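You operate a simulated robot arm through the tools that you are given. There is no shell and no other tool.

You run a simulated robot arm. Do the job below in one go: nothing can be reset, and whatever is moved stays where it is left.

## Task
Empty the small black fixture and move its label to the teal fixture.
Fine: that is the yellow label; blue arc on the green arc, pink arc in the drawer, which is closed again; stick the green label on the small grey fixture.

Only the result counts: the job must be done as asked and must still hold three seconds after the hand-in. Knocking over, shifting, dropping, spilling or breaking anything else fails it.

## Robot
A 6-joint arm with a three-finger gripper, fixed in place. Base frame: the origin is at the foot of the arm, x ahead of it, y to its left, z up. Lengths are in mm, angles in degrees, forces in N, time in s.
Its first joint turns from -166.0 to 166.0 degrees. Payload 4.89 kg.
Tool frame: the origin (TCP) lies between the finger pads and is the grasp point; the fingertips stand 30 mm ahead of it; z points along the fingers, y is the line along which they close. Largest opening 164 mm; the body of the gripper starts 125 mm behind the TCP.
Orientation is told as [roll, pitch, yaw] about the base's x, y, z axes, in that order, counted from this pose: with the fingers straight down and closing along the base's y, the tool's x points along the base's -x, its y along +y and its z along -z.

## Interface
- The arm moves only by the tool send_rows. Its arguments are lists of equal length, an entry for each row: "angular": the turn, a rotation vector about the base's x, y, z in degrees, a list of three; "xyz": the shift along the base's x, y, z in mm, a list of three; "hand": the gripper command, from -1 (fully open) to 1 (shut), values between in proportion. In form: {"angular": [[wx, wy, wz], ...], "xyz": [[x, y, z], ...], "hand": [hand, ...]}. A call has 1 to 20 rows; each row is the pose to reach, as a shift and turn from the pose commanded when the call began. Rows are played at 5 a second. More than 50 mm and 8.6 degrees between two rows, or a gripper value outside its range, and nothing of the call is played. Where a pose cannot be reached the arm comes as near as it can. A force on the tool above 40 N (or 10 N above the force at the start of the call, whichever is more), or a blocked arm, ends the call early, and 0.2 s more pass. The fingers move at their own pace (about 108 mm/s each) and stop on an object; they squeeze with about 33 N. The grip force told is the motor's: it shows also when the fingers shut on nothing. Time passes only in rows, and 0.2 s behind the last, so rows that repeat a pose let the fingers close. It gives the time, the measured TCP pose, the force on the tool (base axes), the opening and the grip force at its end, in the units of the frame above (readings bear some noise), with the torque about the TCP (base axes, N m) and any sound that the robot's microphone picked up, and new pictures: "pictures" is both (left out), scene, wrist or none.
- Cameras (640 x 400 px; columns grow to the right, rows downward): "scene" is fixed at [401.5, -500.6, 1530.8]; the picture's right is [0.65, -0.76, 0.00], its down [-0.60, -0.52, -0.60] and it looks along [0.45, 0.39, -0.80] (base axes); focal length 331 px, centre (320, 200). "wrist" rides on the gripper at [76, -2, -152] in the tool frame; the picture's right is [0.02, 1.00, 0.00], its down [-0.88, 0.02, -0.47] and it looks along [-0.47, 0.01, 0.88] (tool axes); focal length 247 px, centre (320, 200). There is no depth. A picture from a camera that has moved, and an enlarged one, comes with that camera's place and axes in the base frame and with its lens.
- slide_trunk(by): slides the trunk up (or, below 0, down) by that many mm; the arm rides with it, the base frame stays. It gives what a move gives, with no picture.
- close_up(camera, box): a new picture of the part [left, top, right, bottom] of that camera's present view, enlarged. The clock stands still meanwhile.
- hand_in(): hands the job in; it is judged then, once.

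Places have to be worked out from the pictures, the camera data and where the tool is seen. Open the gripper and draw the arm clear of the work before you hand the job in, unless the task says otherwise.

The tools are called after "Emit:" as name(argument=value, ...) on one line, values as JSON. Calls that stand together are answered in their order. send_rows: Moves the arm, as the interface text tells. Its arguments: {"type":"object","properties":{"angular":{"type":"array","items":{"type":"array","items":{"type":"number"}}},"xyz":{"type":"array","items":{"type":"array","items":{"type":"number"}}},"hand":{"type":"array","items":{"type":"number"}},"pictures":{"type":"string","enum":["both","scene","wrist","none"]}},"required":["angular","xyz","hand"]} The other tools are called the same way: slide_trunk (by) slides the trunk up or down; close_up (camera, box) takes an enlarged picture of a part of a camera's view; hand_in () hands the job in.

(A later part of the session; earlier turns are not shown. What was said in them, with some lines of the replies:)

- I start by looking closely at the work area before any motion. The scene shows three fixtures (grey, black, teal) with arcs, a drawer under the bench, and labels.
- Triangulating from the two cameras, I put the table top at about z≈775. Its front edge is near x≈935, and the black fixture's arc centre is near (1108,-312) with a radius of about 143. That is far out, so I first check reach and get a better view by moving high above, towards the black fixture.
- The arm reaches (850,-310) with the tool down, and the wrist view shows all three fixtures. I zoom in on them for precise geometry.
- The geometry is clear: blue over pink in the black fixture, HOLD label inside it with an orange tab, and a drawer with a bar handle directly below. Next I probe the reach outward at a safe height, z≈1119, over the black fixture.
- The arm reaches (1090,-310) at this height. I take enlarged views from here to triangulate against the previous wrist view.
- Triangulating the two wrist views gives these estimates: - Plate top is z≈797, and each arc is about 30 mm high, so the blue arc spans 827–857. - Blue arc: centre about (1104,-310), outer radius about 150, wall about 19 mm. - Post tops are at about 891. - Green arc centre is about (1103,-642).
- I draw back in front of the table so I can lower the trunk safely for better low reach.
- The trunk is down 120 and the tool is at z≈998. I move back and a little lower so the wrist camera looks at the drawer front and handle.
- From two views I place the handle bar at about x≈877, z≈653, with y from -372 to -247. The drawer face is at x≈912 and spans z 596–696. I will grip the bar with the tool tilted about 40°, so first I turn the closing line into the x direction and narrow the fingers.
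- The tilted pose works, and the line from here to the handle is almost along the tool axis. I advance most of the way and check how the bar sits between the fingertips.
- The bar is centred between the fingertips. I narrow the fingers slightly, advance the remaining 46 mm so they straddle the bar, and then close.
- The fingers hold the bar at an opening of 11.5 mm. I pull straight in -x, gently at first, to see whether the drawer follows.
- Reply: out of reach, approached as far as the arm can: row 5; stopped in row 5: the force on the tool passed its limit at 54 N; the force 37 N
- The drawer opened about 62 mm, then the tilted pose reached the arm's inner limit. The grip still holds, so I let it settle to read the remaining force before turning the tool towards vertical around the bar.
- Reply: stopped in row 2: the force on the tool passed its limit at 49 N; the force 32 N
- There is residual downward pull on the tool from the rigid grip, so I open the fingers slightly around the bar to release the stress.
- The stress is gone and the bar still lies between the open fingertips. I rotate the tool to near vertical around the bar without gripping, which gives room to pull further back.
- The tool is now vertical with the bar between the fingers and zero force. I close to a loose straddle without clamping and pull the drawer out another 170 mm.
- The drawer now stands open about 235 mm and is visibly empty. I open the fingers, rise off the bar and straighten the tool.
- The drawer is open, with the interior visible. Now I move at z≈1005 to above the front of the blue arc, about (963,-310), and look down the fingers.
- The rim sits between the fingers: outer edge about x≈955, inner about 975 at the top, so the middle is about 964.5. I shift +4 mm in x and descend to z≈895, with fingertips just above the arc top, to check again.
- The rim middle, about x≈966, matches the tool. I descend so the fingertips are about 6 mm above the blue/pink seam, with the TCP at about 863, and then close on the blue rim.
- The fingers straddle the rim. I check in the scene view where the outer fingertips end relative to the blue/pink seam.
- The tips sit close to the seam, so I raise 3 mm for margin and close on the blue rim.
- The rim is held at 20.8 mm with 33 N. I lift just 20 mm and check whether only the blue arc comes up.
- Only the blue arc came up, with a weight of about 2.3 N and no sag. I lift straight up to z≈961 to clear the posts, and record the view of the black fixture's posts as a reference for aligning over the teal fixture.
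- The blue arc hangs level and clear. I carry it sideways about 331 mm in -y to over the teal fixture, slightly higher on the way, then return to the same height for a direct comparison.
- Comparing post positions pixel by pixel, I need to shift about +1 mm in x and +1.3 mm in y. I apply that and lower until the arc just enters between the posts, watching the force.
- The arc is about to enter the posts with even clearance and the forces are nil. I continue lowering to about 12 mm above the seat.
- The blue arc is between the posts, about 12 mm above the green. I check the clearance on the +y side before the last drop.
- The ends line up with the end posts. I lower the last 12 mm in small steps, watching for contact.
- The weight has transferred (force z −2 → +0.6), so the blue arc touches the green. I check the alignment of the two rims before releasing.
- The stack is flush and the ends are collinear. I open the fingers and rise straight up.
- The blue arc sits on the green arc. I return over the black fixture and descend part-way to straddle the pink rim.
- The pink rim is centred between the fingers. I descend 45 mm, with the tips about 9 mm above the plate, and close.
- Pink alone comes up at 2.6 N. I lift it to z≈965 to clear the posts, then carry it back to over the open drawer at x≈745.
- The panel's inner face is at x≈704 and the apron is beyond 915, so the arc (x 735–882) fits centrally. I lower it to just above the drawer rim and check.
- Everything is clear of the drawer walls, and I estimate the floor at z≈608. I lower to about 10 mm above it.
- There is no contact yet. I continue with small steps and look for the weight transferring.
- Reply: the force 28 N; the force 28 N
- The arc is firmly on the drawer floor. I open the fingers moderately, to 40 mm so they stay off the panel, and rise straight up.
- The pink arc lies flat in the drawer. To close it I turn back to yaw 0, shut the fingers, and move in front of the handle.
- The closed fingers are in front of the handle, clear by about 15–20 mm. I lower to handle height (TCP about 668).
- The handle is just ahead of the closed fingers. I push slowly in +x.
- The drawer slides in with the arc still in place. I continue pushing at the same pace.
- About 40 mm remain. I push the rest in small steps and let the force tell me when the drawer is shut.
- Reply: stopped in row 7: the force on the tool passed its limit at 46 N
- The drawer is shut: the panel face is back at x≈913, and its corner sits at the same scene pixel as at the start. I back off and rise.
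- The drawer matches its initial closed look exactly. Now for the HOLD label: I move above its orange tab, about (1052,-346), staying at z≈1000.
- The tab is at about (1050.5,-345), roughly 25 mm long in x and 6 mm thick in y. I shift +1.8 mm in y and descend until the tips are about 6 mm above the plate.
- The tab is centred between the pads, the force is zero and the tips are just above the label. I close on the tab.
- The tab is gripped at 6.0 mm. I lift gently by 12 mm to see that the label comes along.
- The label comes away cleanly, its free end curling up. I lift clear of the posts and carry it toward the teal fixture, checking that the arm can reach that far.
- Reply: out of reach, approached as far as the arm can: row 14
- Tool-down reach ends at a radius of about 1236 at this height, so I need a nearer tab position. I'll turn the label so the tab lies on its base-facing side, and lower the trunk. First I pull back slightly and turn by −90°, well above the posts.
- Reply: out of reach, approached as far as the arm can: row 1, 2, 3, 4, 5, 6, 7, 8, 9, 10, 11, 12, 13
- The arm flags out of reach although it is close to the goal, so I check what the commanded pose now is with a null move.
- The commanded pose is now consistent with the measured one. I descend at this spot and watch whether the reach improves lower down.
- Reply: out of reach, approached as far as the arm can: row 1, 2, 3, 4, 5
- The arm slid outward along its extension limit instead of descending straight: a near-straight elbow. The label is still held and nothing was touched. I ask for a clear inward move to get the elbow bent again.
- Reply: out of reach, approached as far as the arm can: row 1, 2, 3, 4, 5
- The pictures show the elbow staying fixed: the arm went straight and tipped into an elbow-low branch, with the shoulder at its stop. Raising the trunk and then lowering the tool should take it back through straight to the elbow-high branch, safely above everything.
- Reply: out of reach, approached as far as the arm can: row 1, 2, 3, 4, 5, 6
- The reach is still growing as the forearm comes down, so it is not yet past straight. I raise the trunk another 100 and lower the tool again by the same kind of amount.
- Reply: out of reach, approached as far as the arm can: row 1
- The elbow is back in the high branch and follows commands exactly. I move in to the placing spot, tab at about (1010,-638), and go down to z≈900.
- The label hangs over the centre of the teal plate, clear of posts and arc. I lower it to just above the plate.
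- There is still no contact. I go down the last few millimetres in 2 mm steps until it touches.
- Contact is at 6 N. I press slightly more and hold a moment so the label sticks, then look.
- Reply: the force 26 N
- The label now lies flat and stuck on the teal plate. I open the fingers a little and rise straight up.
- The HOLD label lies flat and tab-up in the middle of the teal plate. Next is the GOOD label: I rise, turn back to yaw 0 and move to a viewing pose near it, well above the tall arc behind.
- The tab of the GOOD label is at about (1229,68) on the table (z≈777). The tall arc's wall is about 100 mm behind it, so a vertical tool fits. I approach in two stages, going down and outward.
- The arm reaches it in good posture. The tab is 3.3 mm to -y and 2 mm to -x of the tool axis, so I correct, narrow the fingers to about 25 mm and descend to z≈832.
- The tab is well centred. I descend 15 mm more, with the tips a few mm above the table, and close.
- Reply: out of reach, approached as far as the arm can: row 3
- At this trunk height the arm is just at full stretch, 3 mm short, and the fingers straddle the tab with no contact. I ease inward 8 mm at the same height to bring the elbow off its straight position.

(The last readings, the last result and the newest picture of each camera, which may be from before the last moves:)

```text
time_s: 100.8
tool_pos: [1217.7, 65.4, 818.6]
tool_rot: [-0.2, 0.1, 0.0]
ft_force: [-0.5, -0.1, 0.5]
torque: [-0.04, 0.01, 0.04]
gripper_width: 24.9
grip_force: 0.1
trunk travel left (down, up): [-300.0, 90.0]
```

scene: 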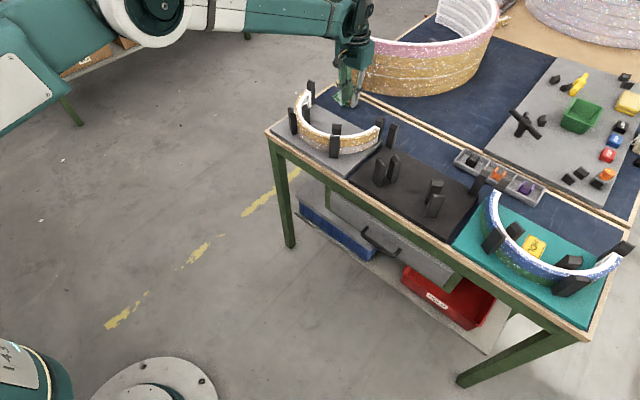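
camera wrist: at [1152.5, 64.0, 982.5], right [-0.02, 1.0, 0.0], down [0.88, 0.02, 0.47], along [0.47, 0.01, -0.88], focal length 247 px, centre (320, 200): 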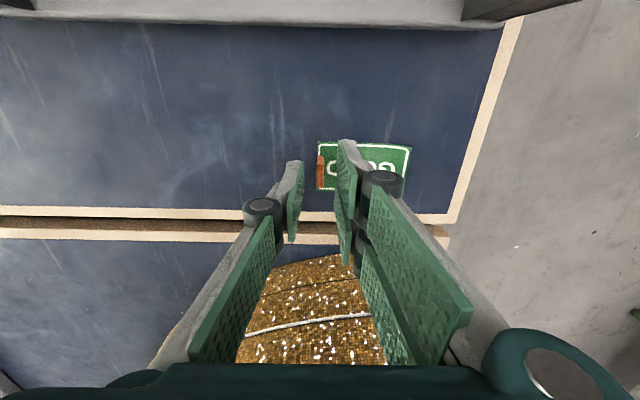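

That worked without complaint. I draw inward a bit more, rise to z≈1000, and lower the trunk by 150 so the arm has spare reach at table height.

Emit:
send_rows(angular=[[0, 0, 0], [0, 0, 0], [0, 0, 0], [0, 0, 0], [0, 0, 0], [0, 0, 0], [0, 0, 0], [0, 0, 0]], xyz=[[0, 0, 10], [0, 0, 25], [-15, 0, 45], [-35, 0, 75], [-50, 0, 110], [-50, 0, 145], [-50, 0, 180], [-50, 0, 190]], hand=[0.7, 0.7, 0.7, 0.7, 0.7, 0.7, 0.7, 0.7], pictures="none")

Emit:
slide_trunk(by=-150)

```text
time_s: 102.6
tool_pos: [1167.2, 65.0, 1008.6]
tool_rot: [-0.2, 0.2, 0.0]
ft_force: [0.1, 0.2, 0.2]
torque: [0.03, 0.0, -0.01]
gripper_width: 24.5
grip_force: 0.0
trunk travel left (down, up): [-300.0, 90.0]
```

```text
time_s: 104.3
tool_pos: [1167.8, 63.7, 857.8]
tool_rot: [-0.3, 0.1, 0.0]
ft_force: [0.0, -0.1, -0.1]
torque: [0.0, -0.03, 0.02]
gripper_width: 24.8
grip_force: 0.1
trunk travel left (down, up): [-150.0, 240.0]
```

Now I go back over the tab with the trunk lower.

Emit:
send_rows(angular=[[0, 0, 0], [0, 0, 0], [0, 0, 0], [0, 0, 0]], xyz=[[20, 0, 0], [40, 0, 0], [55, 0, -8], [62, 0, -20]], hand=[0.7, 0.7, 0.7, 0.7])

Emit:
close_up(camera="wrist", box=[240, 120, 400, 220])

```text
time_s: 105.3
tool_pos: [1228.1, 64.5, 837.9]
tool_rot: [-0.2, 0.1, 0.0]
ft_force: [-0.3, 0.2, 0.8]
torque: [0.01, -0.07, 0.01]
gripper_width: 24.5
grip_force: 0.2
trunk travel left (down, up): [-150.0, 240.0]
camera wrist: at [1153.5, 63.4, 990.3], right [-0.02, 1.0, 0.0], down [0.88, 0.02, 0.47], along [0.47, 0.01, -0.88], focal length 247 px, centre (320, 200)
```

scene: 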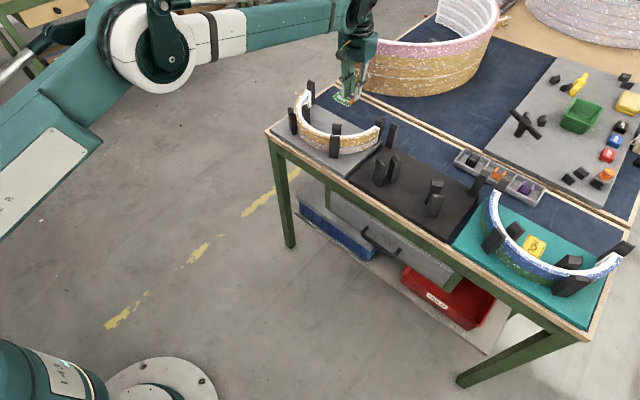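
wrist: 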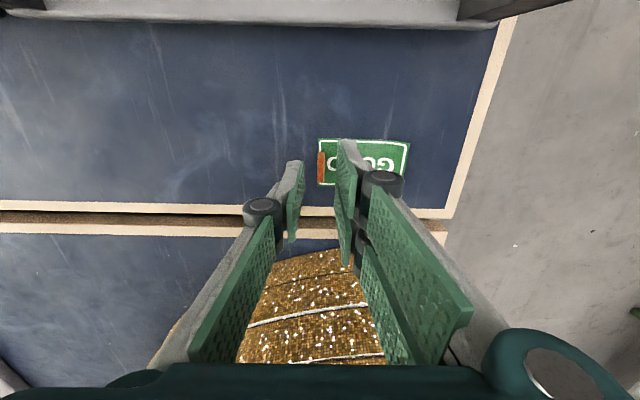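

```text
4.00 times, centred on (320, 170) of wrist
camera zoom: at [1153.5, 63.4, 990.3], right [-0.02, 1.0, 0.0], down [0.88, 0.02, 0.47], along [0.47, 0.01, -0.88], focal length 988 px, centre (320, 320)
```

zoom: 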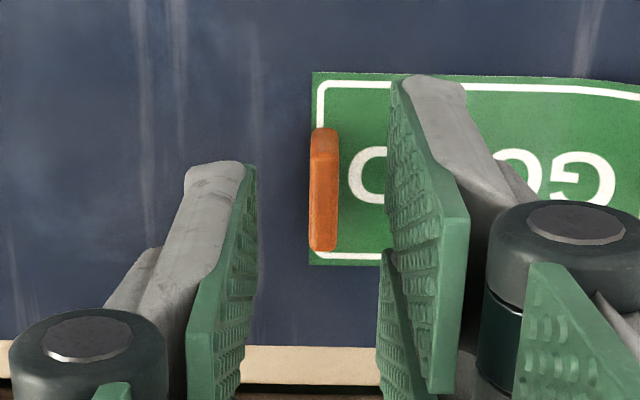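

It is aligned and the arm is relaxed. I descend 24 mm to TCP ≈814.

Emit:
send_rows(angular=[[0, 0, 0], [0, 0, 0], [0, 0, 0], [0, 0, 0]], xyz=[[0, 0, -10], [0, 0, -18], [0, 0, -22], [0, 0, -24]], hand=[0.7, 0.7, 0.7, 0.7], pictures="none")

Emit:
close_up(camera="wrist", box=[240, 120, 400, 220])

Emit:
close_up(camera="scene", box=[310, 70, 390, 120])

```text
time_s: 106.3
tool_pos: [1229.3, 66.1, 813.8]
tool_rot: [-0.1, 0.2, 0.0]
ft_force: [-0.8, 0.6, -0.2]
torque: [-0.01, -0.01, -0.01]
gripper_width: 24.3
grip_force: 0.0
trunk travel left (down, up): [-150.0, 240.0]
```

```text
4.00 times, centred on (320, 170) of wrist
camera zoom: at [1154.0, 63.6, 965.8], right [-0.02, 1.0, 0.0], down [0.88, 0.02, 0.47], along [0.47, 0.01, -0.88], focal length 988 px, centre (320, 320)
```

zoom: 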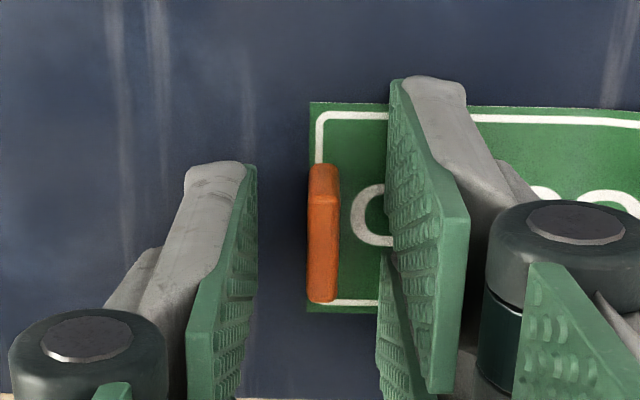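

```text
8.00 times, centred on (350, 95) of scene
camera zoom: at [401.5, -500.6, 1530.8], right [0.65, -0.76, 0.0], down [-0.6, -0.52, -0.6], along [0.45, 0.39, -0.8], focal length 2647 px, centre (80, 1040)
```

zoom: 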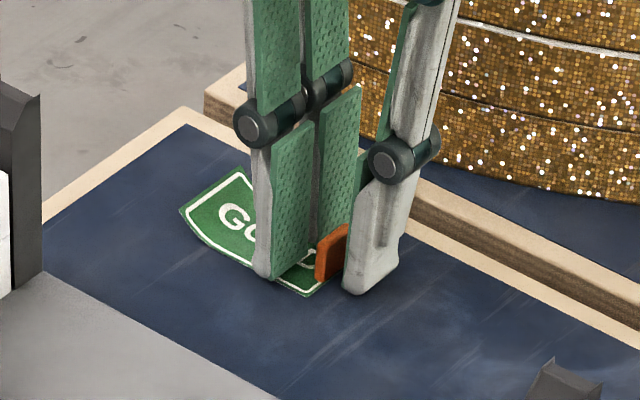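

The pads straddle the tab at table level with no force. I close and lift gently.

Emit:
send_rows(angular=[[0, 0, 0], [0, 0, 0], [0, 0, 0], [0, 0, 0]], xyz=[[0, 0, 0], [0, 0, 0], [0, 0, 0], [0, 0, 0]], hand=[0.8, 0.9, 1, 1], pictures="none")

Emit:
send_rows(angular=[[0, 0, 0], [0, 0, 0], [0, 0, 0], [0, 0, 0], [0, 0, 0]], xyz=[[0, 0, 3], [-2, 0, 8], [-6, 0, 15], [-10, 0, 22], [-14, 0, 30]], hand=[1, 1, 1, 1, 1])

Emit:
close_up(camera="scene", box=[310, 70, 390, 120])

```text
time_s: 107.3
tool_pos: [1229.4, 64.9, 813.7]
tool_rot: [-0.2, 0.1, 0.0]
ft_force: [-0.8, -0.3, 0.2]
torque: [0.0, -0.01, -0.02]
gripper_width: 6.3
grip_force: 32.4
trunk travel left (down, up): [-150.0, 240.0]
```

```text
time_s: 108.5
tool_pos: [1215.6, 65.2, 844.3]
tool_rot: [-0.2, 0.3, -0.1]
ft_force: [-0.6, 0.1, -0.7]
torque: [-0.01, 0.07, -0.02]
gripper_width: 6.1
grip_force: 33.1
trunk travel left (down, up): [-150.0, 240.0]
camera wrist: at [1139.9, 63.6, 995.9], right [-0.02, 1.0, 0.0], down [0.88, 0.02, 0.47], along [0.47, 0.01, -0.88], focal length 247 px, centre (320, 200)
```

scene: 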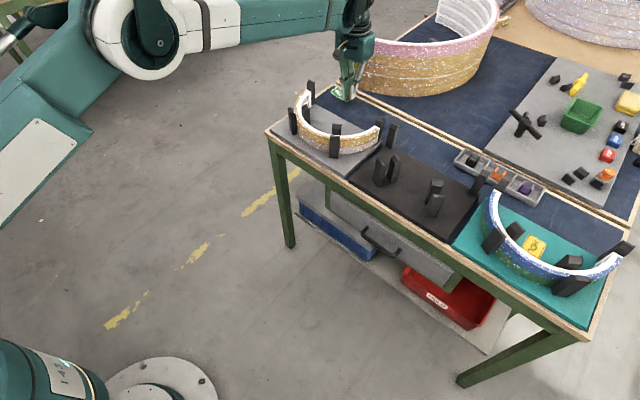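
wrist: 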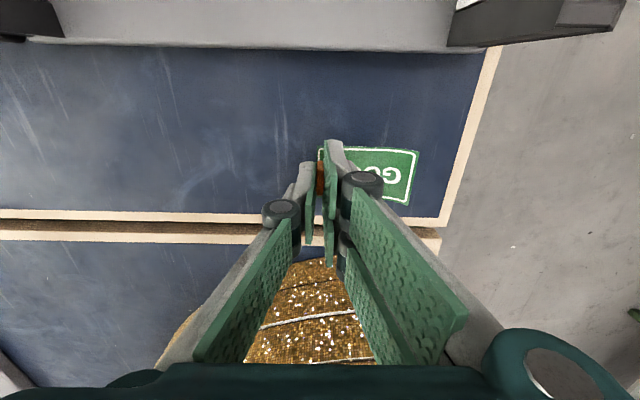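

```text
8.00 times, centred on (350, 95) of scene
camera zoom: at [401.5, -500.6, 1530.8], right [0.65, -0.76, 0.0], down [-0.6, -0.52, -0.6], along [0.45, 0.39, -0.8], focal length 2647 px, centre (80, 1040)
```

zoom: 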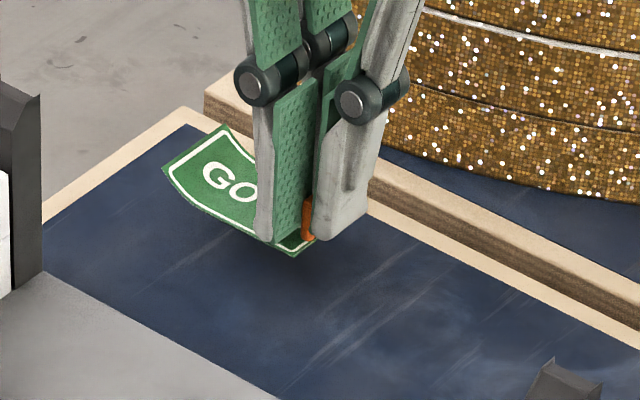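

The GOOD label is in hand. I lift it clear of the posts and carry it over the centre of the grey fixture, tab target about (1050,-15).

Emit:
send_rows(angular=[[0, 0, 0], [0, 0, 0], [0, 0, 0], [0, 0, 0], [0, 0, 0], [0, 0, 0], [0, 0, 0], [0, 0, 0]], xyz=[[-10, 0, 30], [-25, 0, 65], [-45, -10, 95], [-75, -25, 120], [-105, -42, 122], [-135, -60, 122], [-160, -76, 122], [-165, -80, 122]], hand=[1, 1, 1, 1, 1, 1, 1, 1])

Emit:
close_up(camera="wrist", box=[200, 20, 440, 170])

```text
time_s: 110.3
tool_pos: [1049.8, -14.5, 966.6]
tool_rot: [-0.2, 0.2, 0.0]
ft_force: [0.0, -0.6, 0.5]
torque: [-0.03, 0.0, -0.01]
gripper_width: 5.9
grip_force: 32.6
trunk travel left (down, up): [-150.0, 240.0]
camera wrist: at [974.4, -16.5, 1118.4], right [-0.02, 1.0, 0.0], down [0.88, 0.02, 0.47], along [0.47, 0.01, -0.88], focal length 247 px, centre (320, 200)
```

scene: 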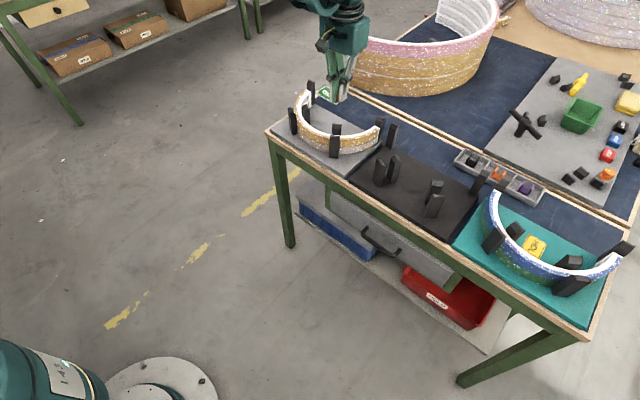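
wrist: 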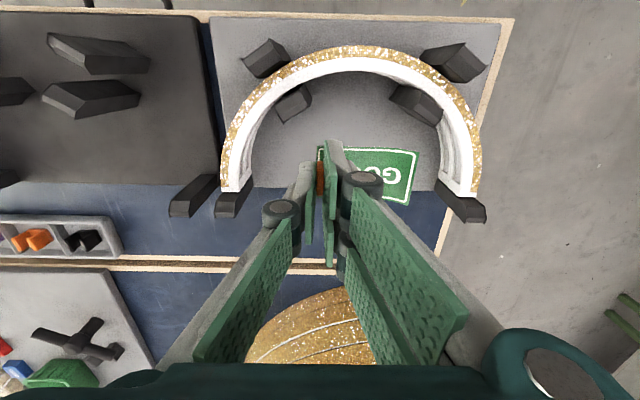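

```text
2.67 times, centred on (320, 95) of wrist
camera zoom: at [974.4, -16.5, 1118.4], right [-0.02, 1.0, 0.0], down [0.88, 0.02, 0.47], along [0.47, 0.01, -0.88], focal length 659 px, centre (320, 480)
```

zoom: 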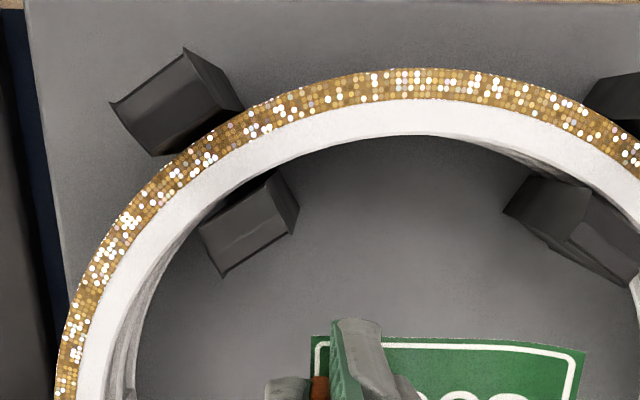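

The label is over the middle of the grey plate. I lower it to just above the surface.

Emit:
send_rows(angular=[[0, 0, 0], [0, 0, 0], [0, 0, 0], [0, 0, 0], [0, 0, 0], [0, 0, 0]], xyz=[[0, 0, -30], [0, 0, -60], [0, 0, -90], [0, 0, -112], [0, 0, -123], [0, 0, -128]], hand=[1, 1, 1, 1, 1, 1])

Emit:
close_up(camera="scene", box=[280, 75, 400, 150])

```text
time_s: 111.7
tool_pos: [1050.7, -15.2, 837.5]
tool_rot: [-0.3, 0.1, 0.0]
ft_force: [0.0, -1.0, 0.0]
torque: [-0.02, 0.01, 0.0]
gripper_width: 6.1
grip_force: 32.7
trunk travel left (down, up): [-150.0, 240.0]
camera wrist: at [974.7, -16.2, 989.7], right [-0.02, 1.0, 0.0], down [0.88, 0.02, 0.47], along [0.47, 0.01, -0.88], focal length 247 px, centre (320, 200)
```

scene: 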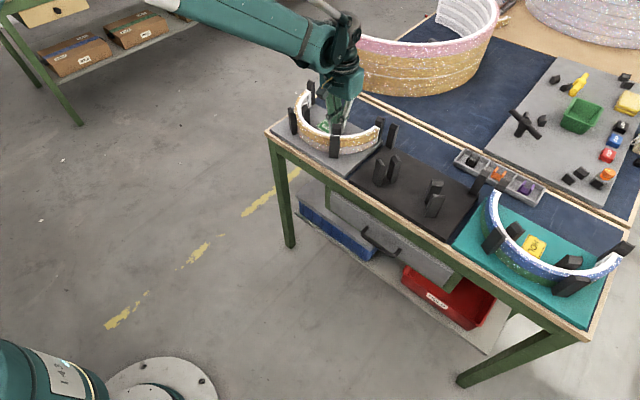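
wrist: 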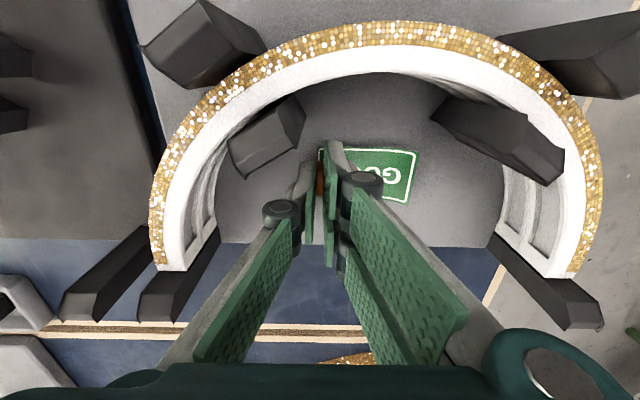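

```text
5.33 times, centred on (340, 112) of scene
camera zoom: at [401.5, -500.6, 1530.8], right [0.65, -0.76, 0.0], down [-0.6, -0.52, -0.6], along [0.45, 0.39, -0.8], focal length 1765 px, centre (213, 667)
```

zoom: 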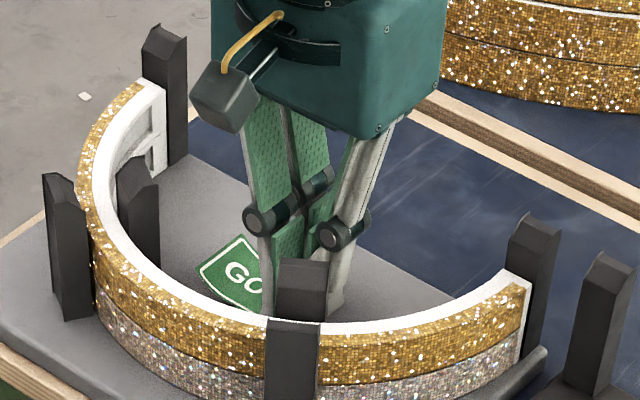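

Everything is clear of the posts. I go down the last millimetres until I feel contact, then press lightly.

Emit:
send_rows(angular=[[0, 0, 0], [0, 0, 0], [0, 0, 0]], xyz=[[0, 0, -2], [0, 0, -3.5], [0, 0, -4.5]], hand=[1, 1, 1], pictures="none")

Emit:
send_rows(angular=[[0, 0, 0], [0, 0, 0], [0, 0, 0]], xyz=[[0, 0, -0.7], [0, 0, -1.5], [0, 0, -1.5]], hand=[1, 1, 1], pictures="wrist")

```text
time_s: 112.5
tool_pos: [1051.5, -16.0, 834.7]
tool_rot: [-0.2, 0.0, -0.1]
ft_force: [0.3, 0.8, -0.6]
torque: [-0.01, 0.01, 0.03]
gripper_width: 5.9
grip_force: 33.3
trunk travel left (down, up): [-150.0, 240.0]
```

```text
time_s: 113.3
tool_pos: [1050.0, -15.3, 834.2]
tool_rot: [-0.2, 0.1, 0.0]
ft_force: [1.0, -0.9, 6.1]
torque: [0.03, 0.0, -0.01]
gripper_width: 5.7
grip_force: 33.0
trunk travel left (down, up): [-150.0, 240.0]
camera wrist: at [974.5, -16.4, 984.1], right [-0.02, 1.0, 0.0], down [0.88, 0.02, 0.47], along [0.47, 0.01, -0.88], focal length 247 px, centre (320, 200)
```

wrist: 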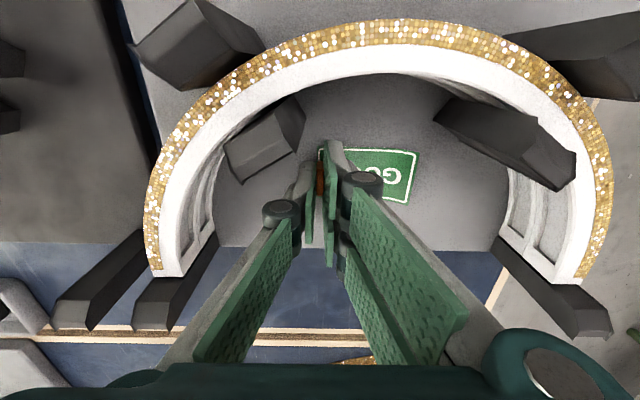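

Contact is at 6 N. As with the other label, I press about 2 mm further and hold it briefly.

Emit:
send_rows(angular=[[0, 0, 0], [0, 0, 0], [0, 0, 0], [0, 0, 0], [0, 0, 0]], xyz=[[0, 0, -0.7], [0, 0, -1.4], [0, 0, -1.8], [0, 0, -1.8], [0, 0, -1.8]], hand=[1, 1, 1, 1, 1], pictures="none")

Emit:
close_up(camera="wrist", box=[240, 110, 440, 235])

Emit:
close_up(camera="scene", box=[300, 90, 380, 140])

```text
time_s: 114.5
tool_pos: [1049.2, -15.4, 831.8]
tool_rot: [-0.3, 0.2, -0.2]
ft_force: [8.6, -4.6, 32.3]
torque: [0.0, -0.17, -0.2]
gripper_width: 6.2
grip_force: 32.5
trunk travel left (down, up): [-150.0, 240.0]
```

```text
3.20 times, centred on (340, 172) of wrist
camera zoom: at [973.8, -16.4, 983.1], right [-0.02, 1.0, 0.0], down [0.88, 0.02, 0.47], along [0.47, 0.01, -0.88], focal length 790 px, centre (256, 288)
```

zoom: 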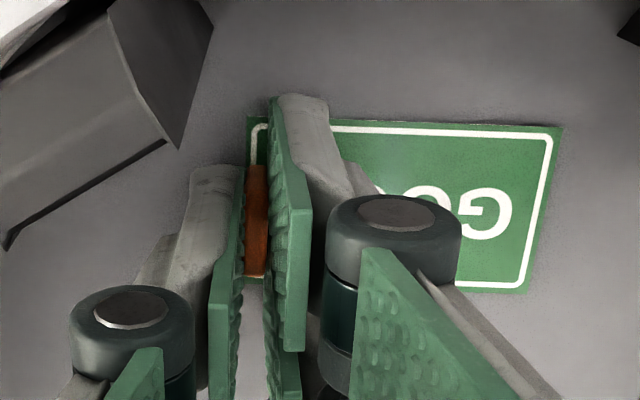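

```text
8.00 times, centred on (340, 115) of scene
camera zoom: at [401.5, -500.6, 1530.8], right [0.65, -0.76, 0.0], down [-0.6, -0.52, -0.6], along [0.45, 0.39, -0.8], focal length 2647 px, centre (160, 880)
```

zoom: 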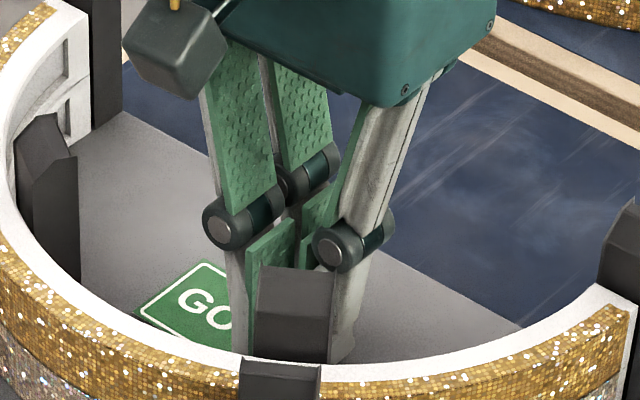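

The label looks flat on the grey plate. I open the fingers and rise.

Emit:
send_rows(angular=[[0, 0, 0], [0, 0, 0], [0, 0, 0], [0, 0, 0], [0, 0, 0], [0, 0, 0], [0, 0, 0], [0, 0, 0], [0, 0, 0]], xyz=[[0, 0, 1], [0, 0, 2], [0, 0, 2], [0, 0, 15], [0, 0, 40], [0, 0, 75], [0, 0, 110], [0, 0, 145], [0, 0, 165]], hand=[0.8, 0.72, 0.72, 0.72, 0.72, 0.72, 0.72, 0.72, 0.72])

Emit:
close_up(camera="wrist", box=[200, 20, 440, 170])

Emit:
close_up(camera="scene", box=[260, 75, 400, 165])

```text
time_s: 116.5
tool_pos: [1050.7, -15.9, 995.4]
tool_rot: [-0.3, 0.2, 0.0]
ft_force: [1.3, -0.8, -0.3]
torque: [0.01, 0.1, 0.01]
gripper_width: 23.0
grip_force: 0.1
trunk travel left (down, up): [-150.0, 240.0]
camera wrist: at [975.4, -17.0, 1147.0], right [-0.02, 1.0, 0.0], down [0.88, 0.02, 0.47], along [0.47, 0.01, -0.88], focal length 247 px, centre (320, 200)
```

scene: 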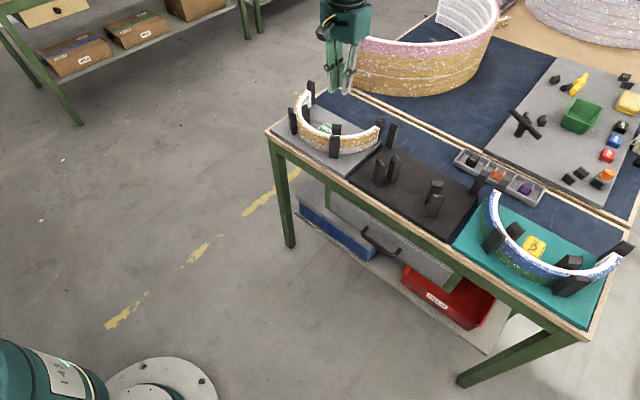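
wrist: 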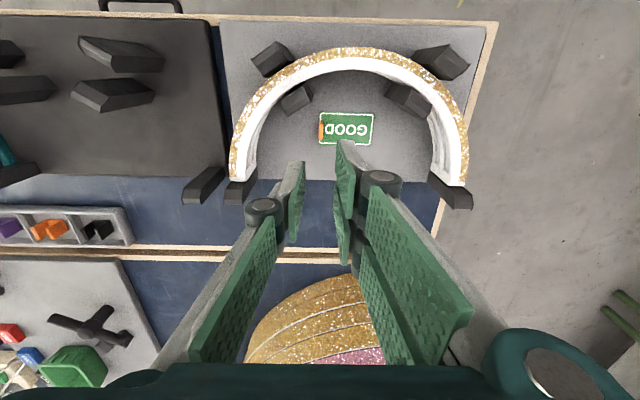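

```text
2.67 times, centred on (320, 95) of wrist
camera zoom: at [975.4, -17.0, 1147.0], right [-0.02, 1.0, 0.0], down [0.88, 0.02, 0.47], along [0.47, 0.01, -0.88], focal length 659 px, centre (320, 480)
```

zoom: 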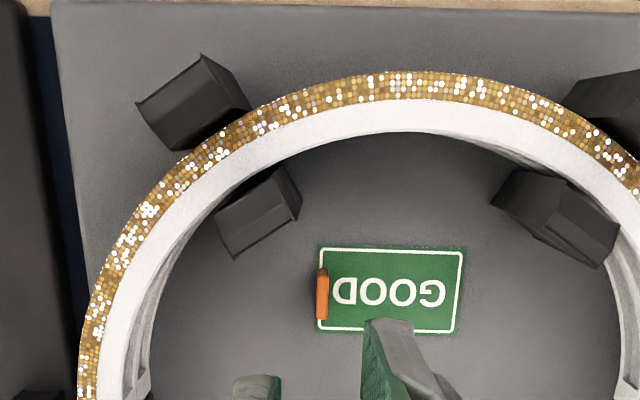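

```text
4.44 times, centred on (330, 120) of scene
camera zoom: at [401.5, -500.6, 1530.8], right [0.65, -0.76, 0.0], down [-0.6, -0.52, -0.6], along [0.45, 0.39, -0.8], focal length 1471 px, centre (276, 556)
```

zoom: 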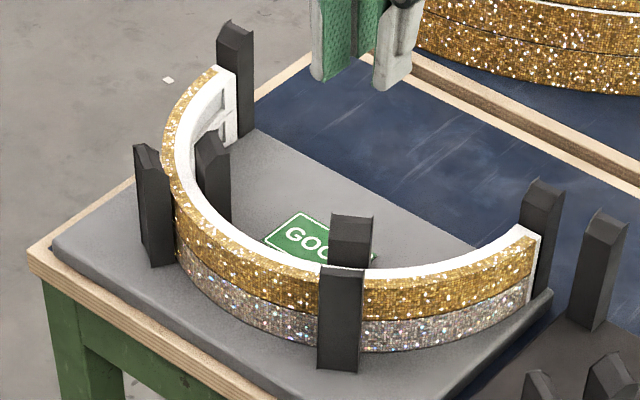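

The GOOD label is flat on the grey plate. I open the gripper fully, rise and draw the arm back to near its starting place, then check the whole scene.

Emit:
send_rows(angular=[[0, 0, 0], [0, 0, 0], [0, 0, 0], [0, 0, 0], [0, 0, 0], [0, 0, 0], [0, 0, 0], [0, 0, 0], [0, 0, 0], [0, 0, 0], [0, 0, 0], [0, 0, 0], [0, 0, 0]], xyz=[[0, 0, 35], [0, 0, 70], [-20, 0, 100], [-60, 4, 115], [-100, 8, 115], [-140, 12, 115], [-180, 16, 115], [-220, 20, 115], [-260, 25, 115], [-300, 30, 115], [-340, 35, 115], [-380, 40, 115], [-415, 44, 115]], hand=[0.5, 0, -0.5, -1, -1, -1, -1, -1, -1, -1, -1, -1, -1])

Emit:
close_up(camera="scene", box=[260, 75, 420, 175])

Emit:
close_up(camera="scene", box=[340, 120, 500, 220])

Emit:
close_up(camera="scene", box=[440, 170, 640, 295])

Emit:
close_up(camera="scene", box=[270, 160, 510, 310])

```text
time_s: 119.3
tool_pos: [635.8, 29.3, 1109.9]
tool_rot: [-0.2, 0.2, -0.1]
ft_force: [2.2, 0.1, 0.2]
torque: [0.0, 0.27, 0.01]
gripper_width: 164.1
grip_force: 0.1
trunk travel left (down, up): [-150.0, 240.0]
camera wrist: at [559.8, 27.9, 1262.0], right [-0.02, 1.0, 0.0], down [0.88, 0.02, 0.47], along [0.47, 0.01, -0.88], focal length 247 px, centre (320, 200)
```

scene: 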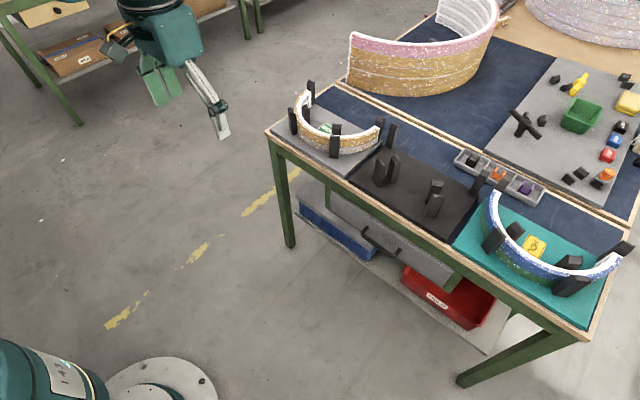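
wrist: 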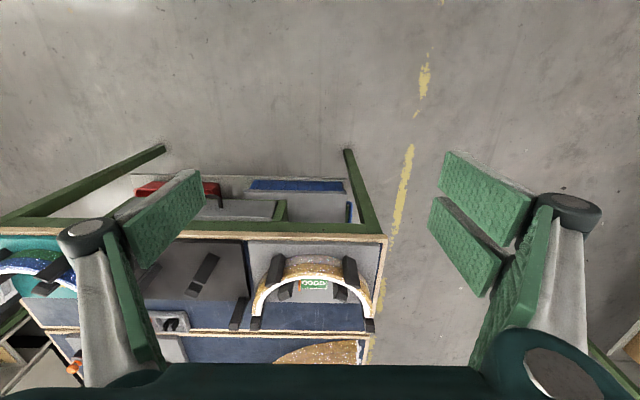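

```text
4.00 times, centred on (340, 125) of scene
camera zoom: at [401.5, -500.6, 1530.8], right [0.65, -0.76, 0.0], down [-0.6, -0.52, -0.6], along [0.45, 0.39, -0.8], focal length 1324 px, centre (240, 500)
```

zoom: 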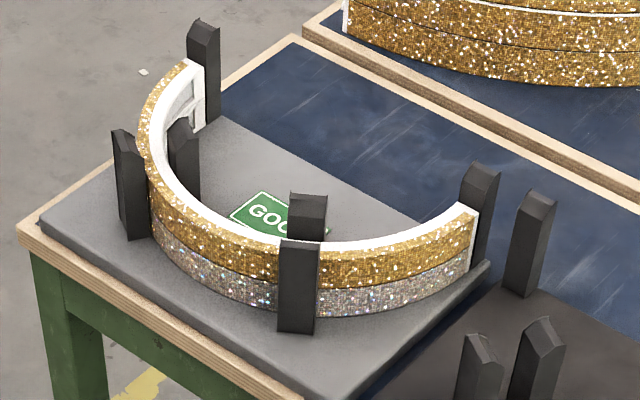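

```text
4.00 times, centred on (420, 170) of scene
camera zoom: at [401.5, -500.6, 1530.8], right [0.65, -0.76, 0.0], down [-0.6, -0.52, -0.6], along [0.45, 0.39, -0.8], focal length 1324 px, centre (-80, 320)
```

zoom: 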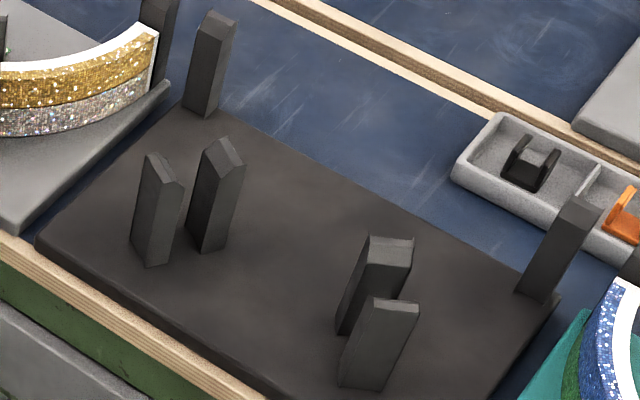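

```text
3.20 times, centred on (540, 232) of scene
camera zoom: at [401.5, -500.6, 1530.8], right [0.65, -0.76, 0.0], down [-0.6, -0.52, -0.6], along [0.45, 0.39, -0.8], focal length 1059 px, centre (-384, 96)
```

zoom: 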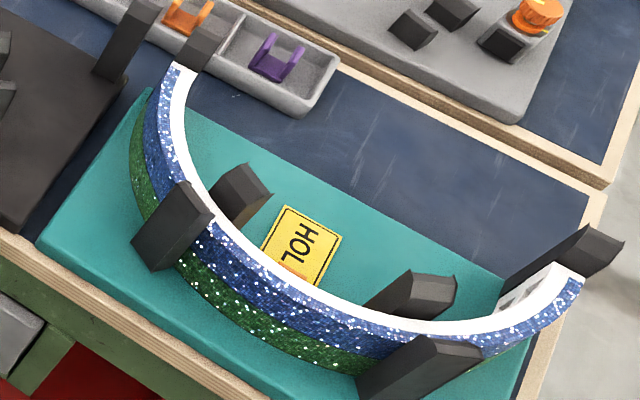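

```text
2.67 times, centred on (390, 235) of scene
camera zoom: at [401.5, -500.6, 1530.8], right [0.65, -0.76, 0.0], down [-0.6, -0.52, -0.6], along [0.45, 0.39, -0.8], focal length 882 px, centre (133, 107)
```

zoom: 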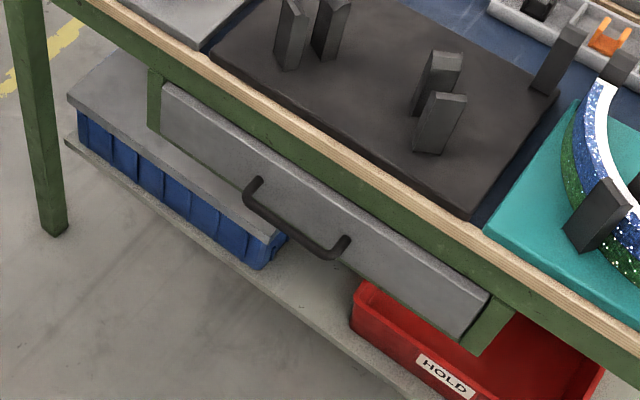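

The final check shows:
- The black fixture is empty.
- The blue arc sits on the green arc in the teal fixture, with the HOLD label stuck there.
- The GOOD label is stuck on the grey fixture.
- The pink arc is inside the closed drawer.
- The gripper is open and the arm is clear.

I hand the job in.

Emit:
hand_in()

```text
The job is handed in.
```

The job is done and handed in; I don't have the judge's result.

- **Black fixture:** empty. The blue arc sits on the green arc in the teal fixture, between its posts.
- **Pink arc:** lying flat in the drawer. The drawer is closed, with its front and handle where they were at the start.
- **Yellow HOLD label:** stuck flat on the teal fixture, inside the arc. It is turned 90° from how it lay on the black fixture, because the arm could not reach far enough to place it the other way.
- **Green GOOD label:** stuck flat on the grey fixture, inside the gold arc.

In the final pictures nothing else appears to have been moved. The gripper is open and the arm is back near its starting place; the trunk stayed 50 mm lower than at the start.
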